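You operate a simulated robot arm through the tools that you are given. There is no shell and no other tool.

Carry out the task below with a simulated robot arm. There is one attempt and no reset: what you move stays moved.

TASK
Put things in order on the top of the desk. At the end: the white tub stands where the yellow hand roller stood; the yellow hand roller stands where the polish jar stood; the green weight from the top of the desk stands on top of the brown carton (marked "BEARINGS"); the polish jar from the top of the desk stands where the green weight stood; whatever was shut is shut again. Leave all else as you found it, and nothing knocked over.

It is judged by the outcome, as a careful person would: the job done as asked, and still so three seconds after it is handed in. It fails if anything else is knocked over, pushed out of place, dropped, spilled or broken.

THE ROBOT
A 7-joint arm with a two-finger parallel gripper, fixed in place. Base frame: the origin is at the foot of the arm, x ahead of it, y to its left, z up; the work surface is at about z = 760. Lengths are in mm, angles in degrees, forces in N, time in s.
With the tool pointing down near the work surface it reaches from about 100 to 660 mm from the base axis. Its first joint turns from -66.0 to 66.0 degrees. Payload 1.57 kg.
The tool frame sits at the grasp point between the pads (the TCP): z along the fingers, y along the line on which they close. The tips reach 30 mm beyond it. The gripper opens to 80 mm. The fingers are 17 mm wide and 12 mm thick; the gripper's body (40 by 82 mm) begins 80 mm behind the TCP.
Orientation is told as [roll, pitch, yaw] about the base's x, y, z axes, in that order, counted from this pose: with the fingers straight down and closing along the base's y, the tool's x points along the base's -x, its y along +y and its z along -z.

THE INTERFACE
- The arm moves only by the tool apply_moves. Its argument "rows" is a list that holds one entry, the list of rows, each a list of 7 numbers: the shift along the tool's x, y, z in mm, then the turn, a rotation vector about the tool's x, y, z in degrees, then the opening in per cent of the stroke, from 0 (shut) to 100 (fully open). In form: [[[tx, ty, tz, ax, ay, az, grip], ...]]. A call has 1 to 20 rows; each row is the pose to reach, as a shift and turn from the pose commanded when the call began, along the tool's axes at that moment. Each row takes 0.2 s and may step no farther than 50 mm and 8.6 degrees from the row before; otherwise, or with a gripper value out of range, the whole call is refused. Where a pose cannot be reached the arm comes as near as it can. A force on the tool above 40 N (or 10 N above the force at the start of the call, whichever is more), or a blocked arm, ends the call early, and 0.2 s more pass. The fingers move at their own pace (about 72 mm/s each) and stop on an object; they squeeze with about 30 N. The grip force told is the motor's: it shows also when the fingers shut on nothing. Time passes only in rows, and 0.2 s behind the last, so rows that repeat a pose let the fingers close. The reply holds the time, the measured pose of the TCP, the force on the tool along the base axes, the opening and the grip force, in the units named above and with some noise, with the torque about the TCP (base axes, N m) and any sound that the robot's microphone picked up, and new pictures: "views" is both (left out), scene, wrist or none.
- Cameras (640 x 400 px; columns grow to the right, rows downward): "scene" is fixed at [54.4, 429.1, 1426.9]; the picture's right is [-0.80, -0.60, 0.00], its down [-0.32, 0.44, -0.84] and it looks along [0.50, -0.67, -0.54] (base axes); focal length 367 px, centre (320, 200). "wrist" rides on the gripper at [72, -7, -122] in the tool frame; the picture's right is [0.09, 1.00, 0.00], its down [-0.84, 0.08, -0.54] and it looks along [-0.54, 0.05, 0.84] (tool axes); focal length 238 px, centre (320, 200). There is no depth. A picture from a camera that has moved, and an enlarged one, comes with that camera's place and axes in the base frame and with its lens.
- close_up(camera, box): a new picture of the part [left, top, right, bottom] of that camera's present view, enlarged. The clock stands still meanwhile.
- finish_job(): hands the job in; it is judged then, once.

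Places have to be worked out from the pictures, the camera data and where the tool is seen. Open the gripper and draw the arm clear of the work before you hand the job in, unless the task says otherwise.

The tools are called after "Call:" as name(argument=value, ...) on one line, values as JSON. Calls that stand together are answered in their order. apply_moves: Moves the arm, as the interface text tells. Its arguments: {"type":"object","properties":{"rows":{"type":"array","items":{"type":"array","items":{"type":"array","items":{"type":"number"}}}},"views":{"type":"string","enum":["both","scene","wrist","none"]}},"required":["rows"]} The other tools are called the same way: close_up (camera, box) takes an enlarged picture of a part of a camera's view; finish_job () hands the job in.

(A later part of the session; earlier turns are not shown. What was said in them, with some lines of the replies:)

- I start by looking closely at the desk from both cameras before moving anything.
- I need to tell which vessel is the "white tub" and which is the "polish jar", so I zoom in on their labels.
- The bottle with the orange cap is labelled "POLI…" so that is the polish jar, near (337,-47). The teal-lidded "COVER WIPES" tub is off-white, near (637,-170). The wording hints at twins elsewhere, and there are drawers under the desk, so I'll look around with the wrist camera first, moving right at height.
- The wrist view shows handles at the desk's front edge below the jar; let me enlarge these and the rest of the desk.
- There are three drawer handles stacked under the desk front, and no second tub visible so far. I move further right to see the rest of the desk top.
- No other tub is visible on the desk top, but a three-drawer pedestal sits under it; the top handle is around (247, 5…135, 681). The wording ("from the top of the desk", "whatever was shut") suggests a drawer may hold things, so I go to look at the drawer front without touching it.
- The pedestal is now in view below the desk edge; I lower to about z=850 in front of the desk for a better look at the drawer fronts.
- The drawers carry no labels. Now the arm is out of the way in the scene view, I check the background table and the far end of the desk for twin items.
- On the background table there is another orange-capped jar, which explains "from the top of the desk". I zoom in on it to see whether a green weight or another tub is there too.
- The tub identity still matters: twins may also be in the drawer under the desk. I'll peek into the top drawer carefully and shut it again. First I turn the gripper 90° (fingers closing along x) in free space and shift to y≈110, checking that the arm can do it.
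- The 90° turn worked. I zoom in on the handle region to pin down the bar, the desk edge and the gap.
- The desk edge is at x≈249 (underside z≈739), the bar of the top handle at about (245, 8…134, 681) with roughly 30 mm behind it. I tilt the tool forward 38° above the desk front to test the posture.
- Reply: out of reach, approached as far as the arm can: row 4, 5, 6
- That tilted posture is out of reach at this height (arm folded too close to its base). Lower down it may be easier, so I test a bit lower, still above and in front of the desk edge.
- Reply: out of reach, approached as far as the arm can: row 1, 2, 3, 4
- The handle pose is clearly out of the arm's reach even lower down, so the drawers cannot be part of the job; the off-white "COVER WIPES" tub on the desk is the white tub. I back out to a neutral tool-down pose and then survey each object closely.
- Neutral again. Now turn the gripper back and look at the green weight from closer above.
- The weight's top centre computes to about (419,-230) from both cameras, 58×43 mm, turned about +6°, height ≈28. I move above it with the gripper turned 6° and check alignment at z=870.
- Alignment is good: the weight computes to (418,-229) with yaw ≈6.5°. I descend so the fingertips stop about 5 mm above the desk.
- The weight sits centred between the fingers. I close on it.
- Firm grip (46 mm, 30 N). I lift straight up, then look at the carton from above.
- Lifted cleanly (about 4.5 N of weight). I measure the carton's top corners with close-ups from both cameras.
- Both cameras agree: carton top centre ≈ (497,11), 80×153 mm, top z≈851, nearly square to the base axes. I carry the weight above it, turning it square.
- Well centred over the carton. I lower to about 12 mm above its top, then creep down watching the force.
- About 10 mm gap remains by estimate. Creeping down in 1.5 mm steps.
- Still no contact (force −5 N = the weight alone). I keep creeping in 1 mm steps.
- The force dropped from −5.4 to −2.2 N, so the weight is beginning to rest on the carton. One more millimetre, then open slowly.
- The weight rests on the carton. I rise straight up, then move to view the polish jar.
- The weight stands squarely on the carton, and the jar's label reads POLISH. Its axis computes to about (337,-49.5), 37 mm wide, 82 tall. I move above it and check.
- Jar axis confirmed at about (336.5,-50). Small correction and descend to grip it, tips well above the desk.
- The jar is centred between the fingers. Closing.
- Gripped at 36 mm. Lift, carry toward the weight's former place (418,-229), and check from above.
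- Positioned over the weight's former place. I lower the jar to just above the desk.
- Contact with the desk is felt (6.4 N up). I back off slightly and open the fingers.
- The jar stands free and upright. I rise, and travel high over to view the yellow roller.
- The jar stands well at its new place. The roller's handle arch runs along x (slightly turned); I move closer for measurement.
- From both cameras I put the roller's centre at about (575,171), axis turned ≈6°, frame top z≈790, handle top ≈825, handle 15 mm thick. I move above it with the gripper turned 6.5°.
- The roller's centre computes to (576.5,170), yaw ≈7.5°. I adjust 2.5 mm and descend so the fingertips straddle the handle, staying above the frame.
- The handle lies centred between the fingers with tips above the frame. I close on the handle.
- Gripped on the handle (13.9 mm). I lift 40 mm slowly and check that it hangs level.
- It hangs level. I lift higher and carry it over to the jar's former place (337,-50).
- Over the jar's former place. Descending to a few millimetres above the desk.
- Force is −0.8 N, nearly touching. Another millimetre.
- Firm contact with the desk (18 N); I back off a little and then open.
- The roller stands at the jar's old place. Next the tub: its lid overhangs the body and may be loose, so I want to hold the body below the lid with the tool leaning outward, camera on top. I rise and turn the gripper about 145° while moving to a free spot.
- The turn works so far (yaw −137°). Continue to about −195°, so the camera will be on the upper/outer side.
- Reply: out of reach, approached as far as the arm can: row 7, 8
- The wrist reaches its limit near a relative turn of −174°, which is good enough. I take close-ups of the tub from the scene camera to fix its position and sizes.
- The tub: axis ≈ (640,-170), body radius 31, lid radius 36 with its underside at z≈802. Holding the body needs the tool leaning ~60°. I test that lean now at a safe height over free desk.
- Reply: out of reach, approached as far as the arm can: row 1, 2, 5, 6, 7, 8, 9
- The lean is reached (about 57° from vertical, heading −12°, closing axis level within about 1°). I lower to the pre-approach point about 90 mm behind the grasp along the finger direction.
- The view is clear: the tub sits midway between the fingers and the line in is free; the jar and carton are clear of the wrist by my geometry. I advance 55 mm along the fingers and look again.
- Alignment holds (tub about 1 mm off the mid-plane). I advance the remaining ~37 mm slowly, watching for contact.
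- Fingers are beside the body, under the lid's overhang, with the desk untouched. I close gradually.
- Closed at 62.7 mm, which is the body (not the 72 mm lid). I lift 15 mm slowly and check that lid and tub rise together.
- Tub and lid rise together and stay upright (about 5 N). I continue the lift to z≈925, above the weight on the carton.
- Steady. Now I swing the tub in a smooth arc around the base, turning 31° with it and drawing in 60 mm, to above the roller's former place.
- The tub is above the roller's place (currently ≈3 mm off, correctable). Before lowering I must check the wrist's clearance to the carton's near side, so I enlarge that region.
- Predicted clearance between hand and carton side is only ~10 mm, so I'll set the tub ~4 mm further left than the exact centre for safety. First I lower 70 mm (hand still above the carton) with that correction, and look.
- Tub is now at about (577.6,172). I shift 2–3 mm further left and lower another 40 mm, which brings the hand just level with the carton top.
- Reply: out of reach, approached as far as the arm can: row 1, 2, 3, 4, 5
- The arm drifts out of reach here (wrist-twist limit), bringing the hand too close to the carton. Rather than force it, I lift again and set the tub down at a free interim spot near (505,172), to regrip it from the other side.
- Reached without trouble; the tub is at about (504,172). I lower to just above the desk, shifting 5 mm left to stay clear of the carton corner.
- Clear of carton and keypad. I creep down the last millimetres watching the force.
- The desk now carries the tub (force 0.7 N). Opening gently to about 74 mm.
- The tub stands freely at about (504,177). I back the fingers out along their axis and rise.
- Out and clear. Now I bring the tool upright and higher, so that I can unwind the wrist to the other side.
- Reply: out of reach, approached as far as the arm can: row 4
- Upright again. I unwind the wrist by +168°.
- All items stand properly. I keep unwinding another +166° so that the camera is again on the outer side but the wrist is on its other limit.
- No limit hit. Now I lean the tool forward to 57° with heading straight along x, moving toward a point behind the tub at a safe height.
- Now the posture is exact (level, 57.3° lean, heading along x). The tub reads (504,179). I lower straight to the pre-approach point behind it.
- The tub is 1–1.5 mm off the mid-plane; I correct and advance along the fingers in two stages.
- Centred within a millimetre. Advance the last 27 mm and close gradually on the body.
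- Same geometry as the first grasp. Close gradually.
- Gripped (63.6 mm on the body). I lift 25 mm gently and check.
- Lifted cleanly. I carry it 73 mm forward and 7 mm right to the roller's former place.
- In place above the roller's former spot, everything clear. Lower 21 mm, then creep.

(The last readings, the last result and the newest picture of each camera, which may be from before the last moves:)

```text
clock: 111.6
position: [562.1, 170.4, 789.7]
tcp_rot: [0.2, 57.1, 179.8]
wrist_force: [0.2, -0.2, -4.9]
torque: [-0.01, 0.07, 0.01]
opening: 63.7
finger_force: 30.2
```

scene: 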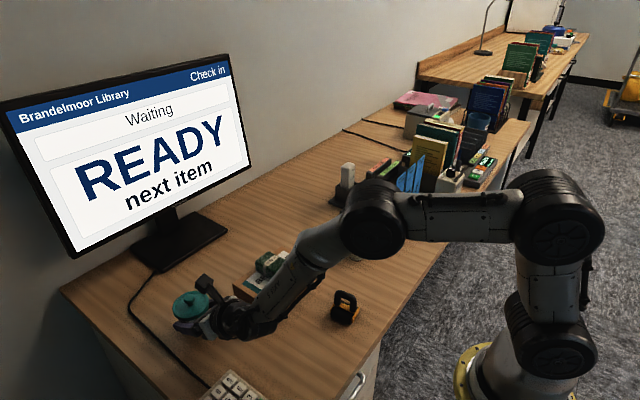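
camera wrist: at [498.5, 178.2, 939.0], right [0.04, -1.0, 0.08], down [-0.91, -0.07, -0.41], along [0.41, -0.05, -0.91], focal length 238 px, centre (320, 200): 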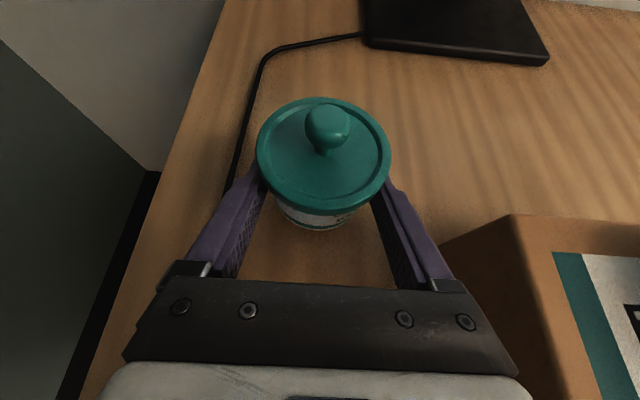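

Call:
apply_moves(rows=[[[-0.5, 0, 0.33, 0, 0, 0, 60], [-1.0, 0, 0.65, 0, 0, 0, 60], [-1.0, 0, 0.65, 0, 0, 0, 60]]], views="none")

```text
clock: 112.4
position: [561.2, 169.7, 789.2]
tcp_rot: [0.2, 57.1, 179.9]
wrist_force: [-0.4, 0.1, -4.9]
torque: [0.01, 0.05, 0.04]
opening: 63.5
finger_force: 30.3
```

Call:
apply_moves(rows=[[[-0.5, 0, 0.33, 0, 0, 0, 60], [-0.9, 0, 0.6, 0, 0, 0, 60], [-0.9, 0, 0.6, 0, 0, 0, 60]]], views="none")

```text
clock: 113.2
position: [561.9, 171.4, 789.3]
tcp_rot: [0.2, 57.3, 179.8]
wrist_force: [-0.9, -1.5, -1.4]
torque: [0.08, 0.08, 0.02]
opening: 63.5
finger_force: 30.3
```

Contact beginning (−4.9 → −1.4 N). Half a millimetre more, then open gently to 74 mm.

Call:
apply_moves(rows=[[[-0.35, 0, 0.22, 0, 0, 0, 60], [-0.35, 0, 0.22, 0, 0, 0, 60], [-0.35, 0, 0.22, 0, 0, 0, 81], [-0.35, 0, 0.22, 0, 0, 0, 85], [-0.35, 0, 0.22, 0, 0, 0, 89], [-0.35, 0, 0.22, 0, 0, 0, 94], [-0.35, 0, 0.22, 0, 0, 0, 94]]], views="both")

Call:
close_up(camera="wrist", box=[220, 60, 420, 260])

Call:
close_up(camera="scene", box=[150, 265, 290, 365])

```text
clock: 114.8
position: [561.8, 170.9, 786.8]
tcp_rot: [0.2, 57.1, 179.9]
wrist_force: [0.5, 0.4, -0.8]
torque: [0.01, -0.04, 0.02]
opening: 75.5
finger_force: 0.1
camera wrist: at [498.1, 178.0, 913.9], right [0.04, -1.0, 0.08], down [-0.91, -0.07, -0.41], along [0.41, -0.05, -0.91], focal length 238 px, centre (320, 200)
```

scene: 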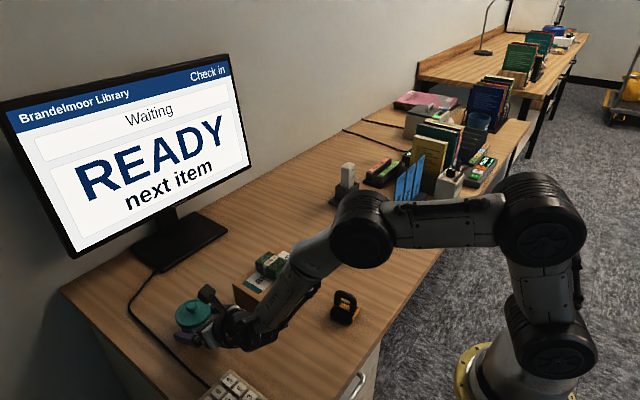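
wrist: 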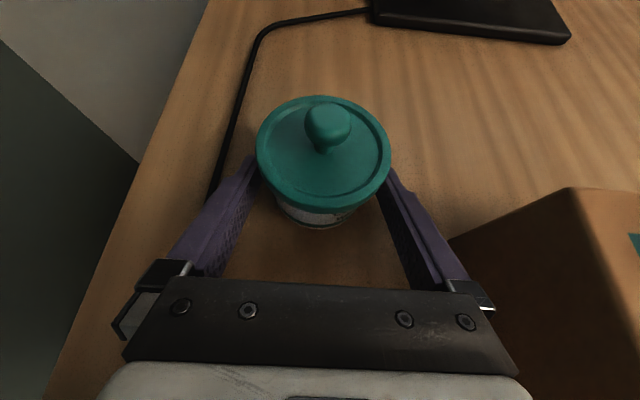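

```text
2.00 times, centred on (320, 160) of wrist
camera zoom: at [498.1, 178.0, 913.9], right [0.04, -1.0, 0.08], down [-0.91, -0.07, -0.41], along [0.41, -0.05, -0.91], focal length 477 px, centre (320, 280)
```

zoom: 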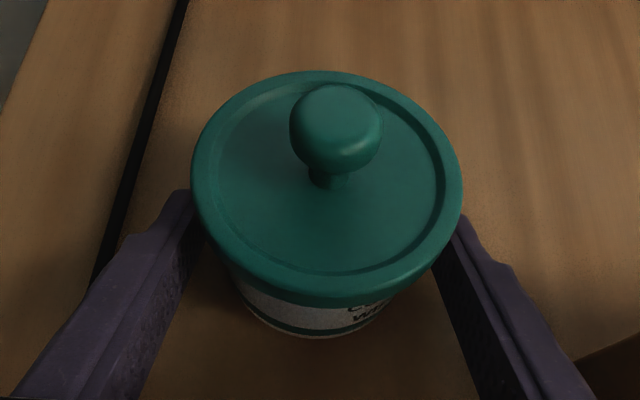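

```text
4.00 times, centred on (220, 315) of scene
camera zoom: at [54.4, 429.1, 1426.9], right [-0.8, -0.6, 0.0], down [-0.32, 0.44, -0.84], along [0.5, -0.67, -0.54], focal length 1469 px, centre (720, -260)
```

zoom: 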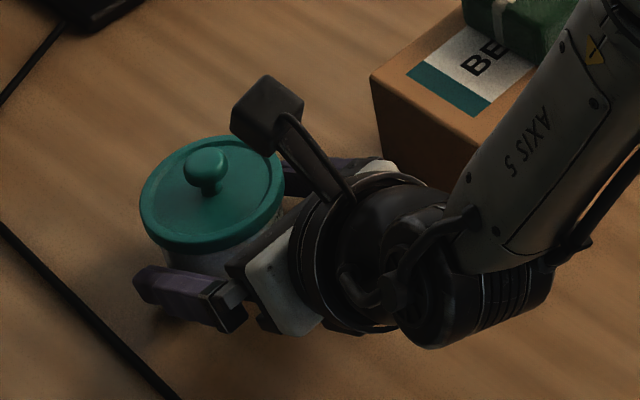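

The tub stands free, lid on. I back straight out along the fingers, then rise.

Call:
apply_moves(rows=[[[0, 0, -10, 0, 0, 0, 94], [0, 0, -25, 0, 0, 0, 94], [0, 0, -45, 0, 0, 0, 94], [0, 0, -70, 0, 0, 0, 94], [0, 0, -90, 0, 0, 0, 94], [25, 0, -106, 0, 0, 0, 94], [59, 0, -128, 0, 0, 0, 94], [92, 0, -150, 0, 0, 0, 94], [92, 0, -150, 0, 0, 0, 94]]], views="both")

Call:
close_up(camera="scene", box=[160, 230, 320, 350])

```text
clock: 116.8
position: [485.2, 174.3, 949.1]
tcp_rot: [0.2, 57.1, 179.9]
wrist_force: [0.0, -0.1, 0.1]
torque: [0.0, 0.0, -0.01]
opening: 75.3
finger_force: 0.2
camera wrist: at [421.8, 181.3, 1074.1], right [0.04, -1.0, 0.08], down [-0.91, -0.07, -0.41], along [0.41, -0.05, -0.91], focal length 238 px, centre (320, 200)
```

scene: 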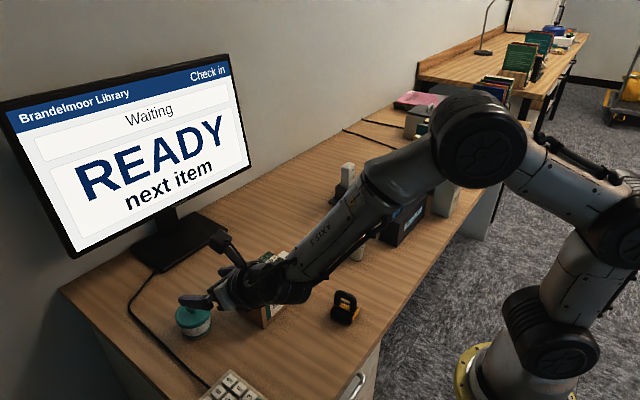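
wrist: 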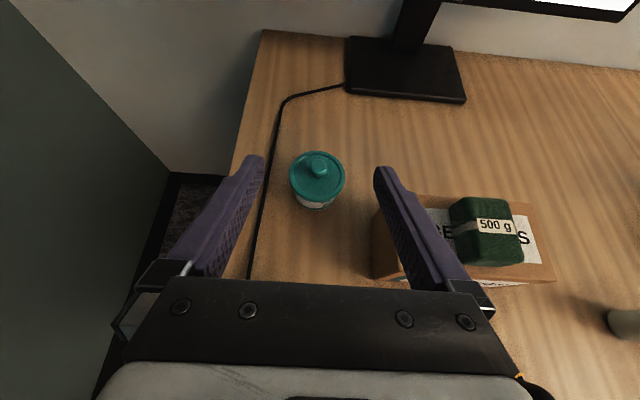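

```text
3.33 times, centred on (240, 290) of scene
camera zoom: at [54.4, 429.1, 1426.9], right [-0.8, -0.6, 0.0], down [-0.32, 0.44, -0.84], along [0.5, -0.67, -0.54], focal length 1224 px, centre (587, -100)
```

zoom: 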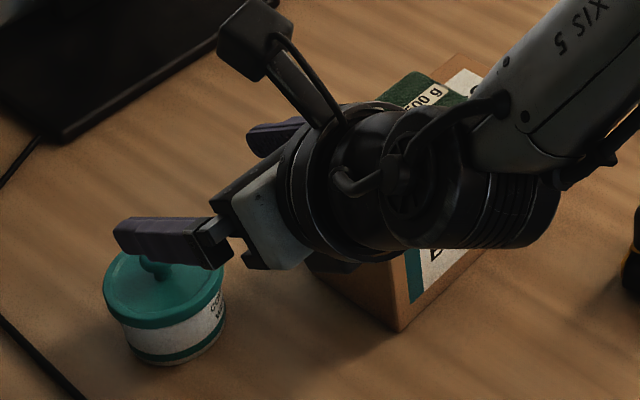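

Clear. I bring the tool upright and further up and back, then inspect the final arrangement.

Call:
apply_moves(rows=[[[7.3, 0, -15, 0, -8.1, 0, 100], [14.6, 0, -30, 0, -16.2, 0, 100], [22, 0, -45, 0, -24.4, 0, 100], [29.3, 0, -60, 0, -32.5, 0, 100], [36.6, 0, -75, 0, -40.7, 0, 100], [44, 0, -90, 0, -48.9, 0, 100], [51.4, 0, -104.7, 0, -57, 0, 100], [51.4, 0, -104.7, 0, -57, 0, 100]]], views="none")

```text
clock: 118.6
position: [425.7, 171.2, 1045.7]
tcp_rot: [0.1, 0.0, 179.6]
wrist_force: [0.0, -0.2, -0.7]
torque: [0.04, 0.0, 0.01]
opening: 79.8
finger_force: 0.1
```

Now I draw the arm well clear to the right-rear, turning the wrist back somewhat, to inspect the desk.

Call:
apply_moves(rows=[[[-12, 30, -8, 0, 0, 8, 100], [-24, 60, -16, 0, 0, 16, 100], [-36, 90, -24, 0, 0, 24, 100], [-48, 120, -32, 0, 0, 32, 100], [-60, 150, -40, 0, 0, 40, 100], [-72, 180, -48, 0, 0, 48, 100], [-84, 210, -56, 0, 0, 56, 100], [-96, 240, -64, 0, 0, 64, 100], [-108, 270, -64, 0, 0, 72, 100], [-120, 300, -64, 0, 0, 80, 100], [-125, 320, -64, 0, 0, 88, 100], [-125, 320, -64, 0, 0, 88, 100]]], views="both")

Call:
close_up(camera="scene", box=[150, 200, 430, 375])

Call:
close_up(camera="scene", box=[320, 120, 500, 260])

```text
clock: 121.2
position: [298.2, -147.4, 1110.7]
tcp_rot: [-0.2, 0.1, 91.6]
wrist_force: [-0.7, 0.1, -0.5]
torque: [-0.02, 0.0, -0.01]
opening: 80.1
finger_force: 0.1
camera wrist: at [306.7, -218.5, 1232.7], right [-0.99, -0.12, 0.0], down [-0.1, 0.84, 0.54], along [-0.06, 0.54, -0.84], focal length 238 px, centre (320, 200)
```

scene: 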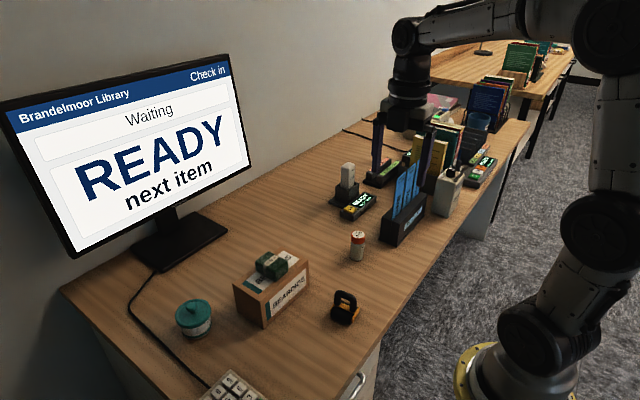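
wrist: 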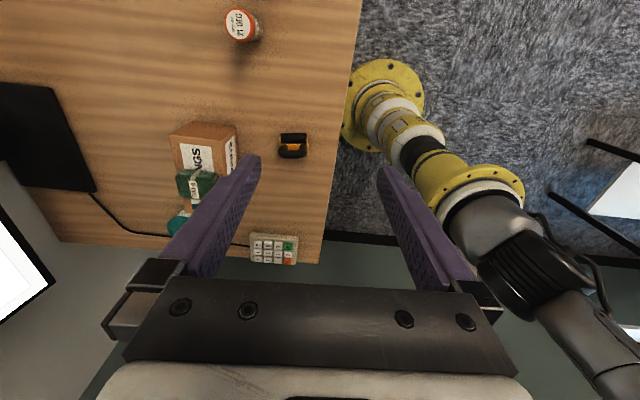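

```text
2.29 times, centred on (290, 288) of scene
camera zoom: at [54.4, 429.1, 1426.9], right [-0.8, -0.6, 0.0], down [-0.32, 0.44, -0.84], along [0.5, -0.67, -0.54], focal length 839 px, centre (389, 0)
```

zoom: 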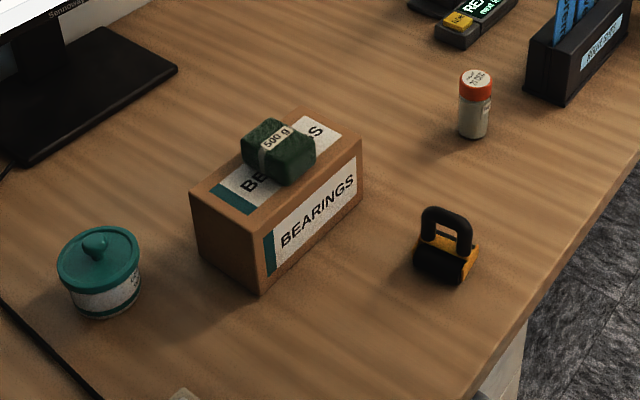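

```text
2.86 times, centred on (410, 190) of scene
camera zoom: at [54.4, 429.1, 1426.9], right [-0.8, -0.6, 0.0], down [-0.32, 0.44, -0.84], along [0.5, -0.67, -0.54], focal length 1049 px, centre (63, 229)
```

zoom: 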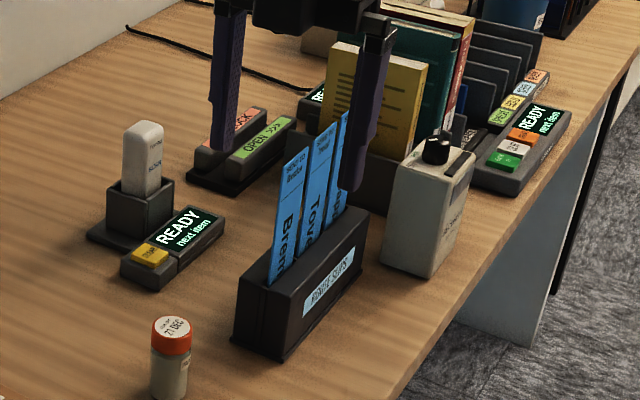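

All four pieces stand where asked: tub ≈(578,172), roller at the jar's old spot, jar at the weight's old spot, and weight on the carton. I make one last close check of lid, roller and jar before handing in.

Call:
close_up(camera="scene", box=[165, 285, 225, 345])

Call:
close_up(camera="scene", box=[315, 220, 385, 340])

Call:
close_up(camera="scene", box=[190, 340, 400, 400])

```text
6.67 times, centred on (195, 315) of scene
camera zoom: at [54.4, 429.1, 1426.9], right [-0.8, -0.6, 0.0], down [-0.32, 0.44, -0.84], along [0.5, -0.67, -0.54], focal length 2448 px, centre (1153, -567)
```

zoom: 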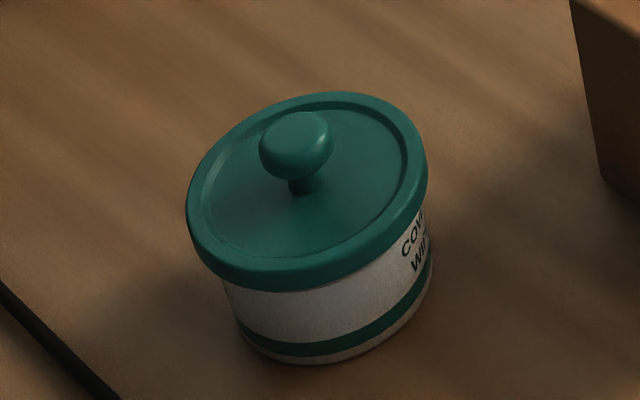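

```text
3.33 times, centred on (350, 280) of scene
camera zoom: at [54.4, 429.1, 1426.9], right [-0.8, -0.6, 0.0], down [-0.32, 0.44, -0.84], along [0.5, -0.67, -0.54], focal length 1224 px, centre (220, -67)
```

zoom: 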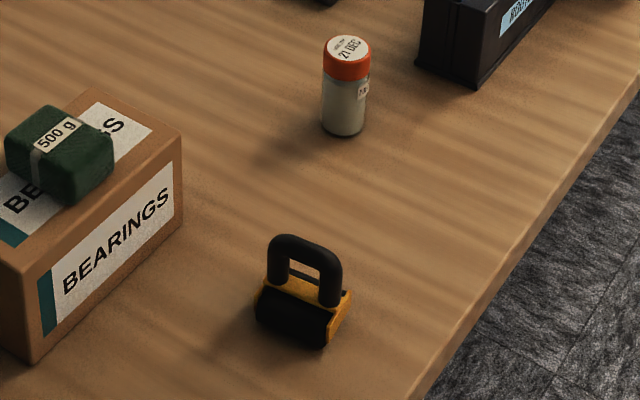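

```text
3.05 times, centred on (295, 370) of scene
camera zoom: at [54.4, 429.1, 1426.9], right [-0.8, -0.6, 0.0], down [-0.32, 0.44, -0.84], along [0.5, -0.67, -0.54], focal length 1119 px, centre (396, -318)
```

zoom: 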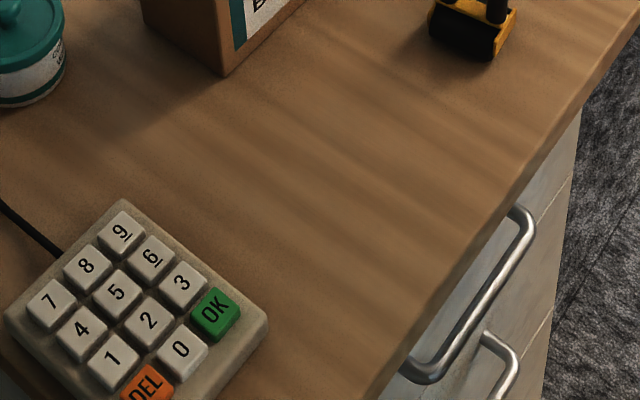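

Everything stands upright with the lid on, the drawers are shut, the other items look undisturbed, and the gripper is open and clear of the work. I hand the job in.

Call:
finish_job()

```text
The job is handed in.
```

The job is handed in, with all four items moved. I took the "COVER WIPES" tub (off-white body, teal lid) to be the white tub.

| Item | Where it stands now |
|---|---|
| White tub | The yellow roller's old place, within about 5 mm, lid on |
| Yellow hand roller | The polish jar's old place, facing the same way as before |
| Green weight | Centred on top of the brown "BEARINGS" carton |
| Polish jar | The green weight's old place |

- **Choice of tub:** It was the only tub on the desk top. I tried to reach the top drawer in case another tub was inside, but the arm could not get to the handle, so I never saw inside the drawers. They stayed shut throughout.
- **Moving the tub:** The first way I held it would have brought the gripper too close to the carton. I set it down briefly at a clear spot on the desk, gripped it again from the other side, and placed it.
- **Final check:** In the last pictures, everything I moved was upright. The carton had not shifted, and nothing else looked disturbed. The gripper was open, and the arm was well above the desk when I handed in.
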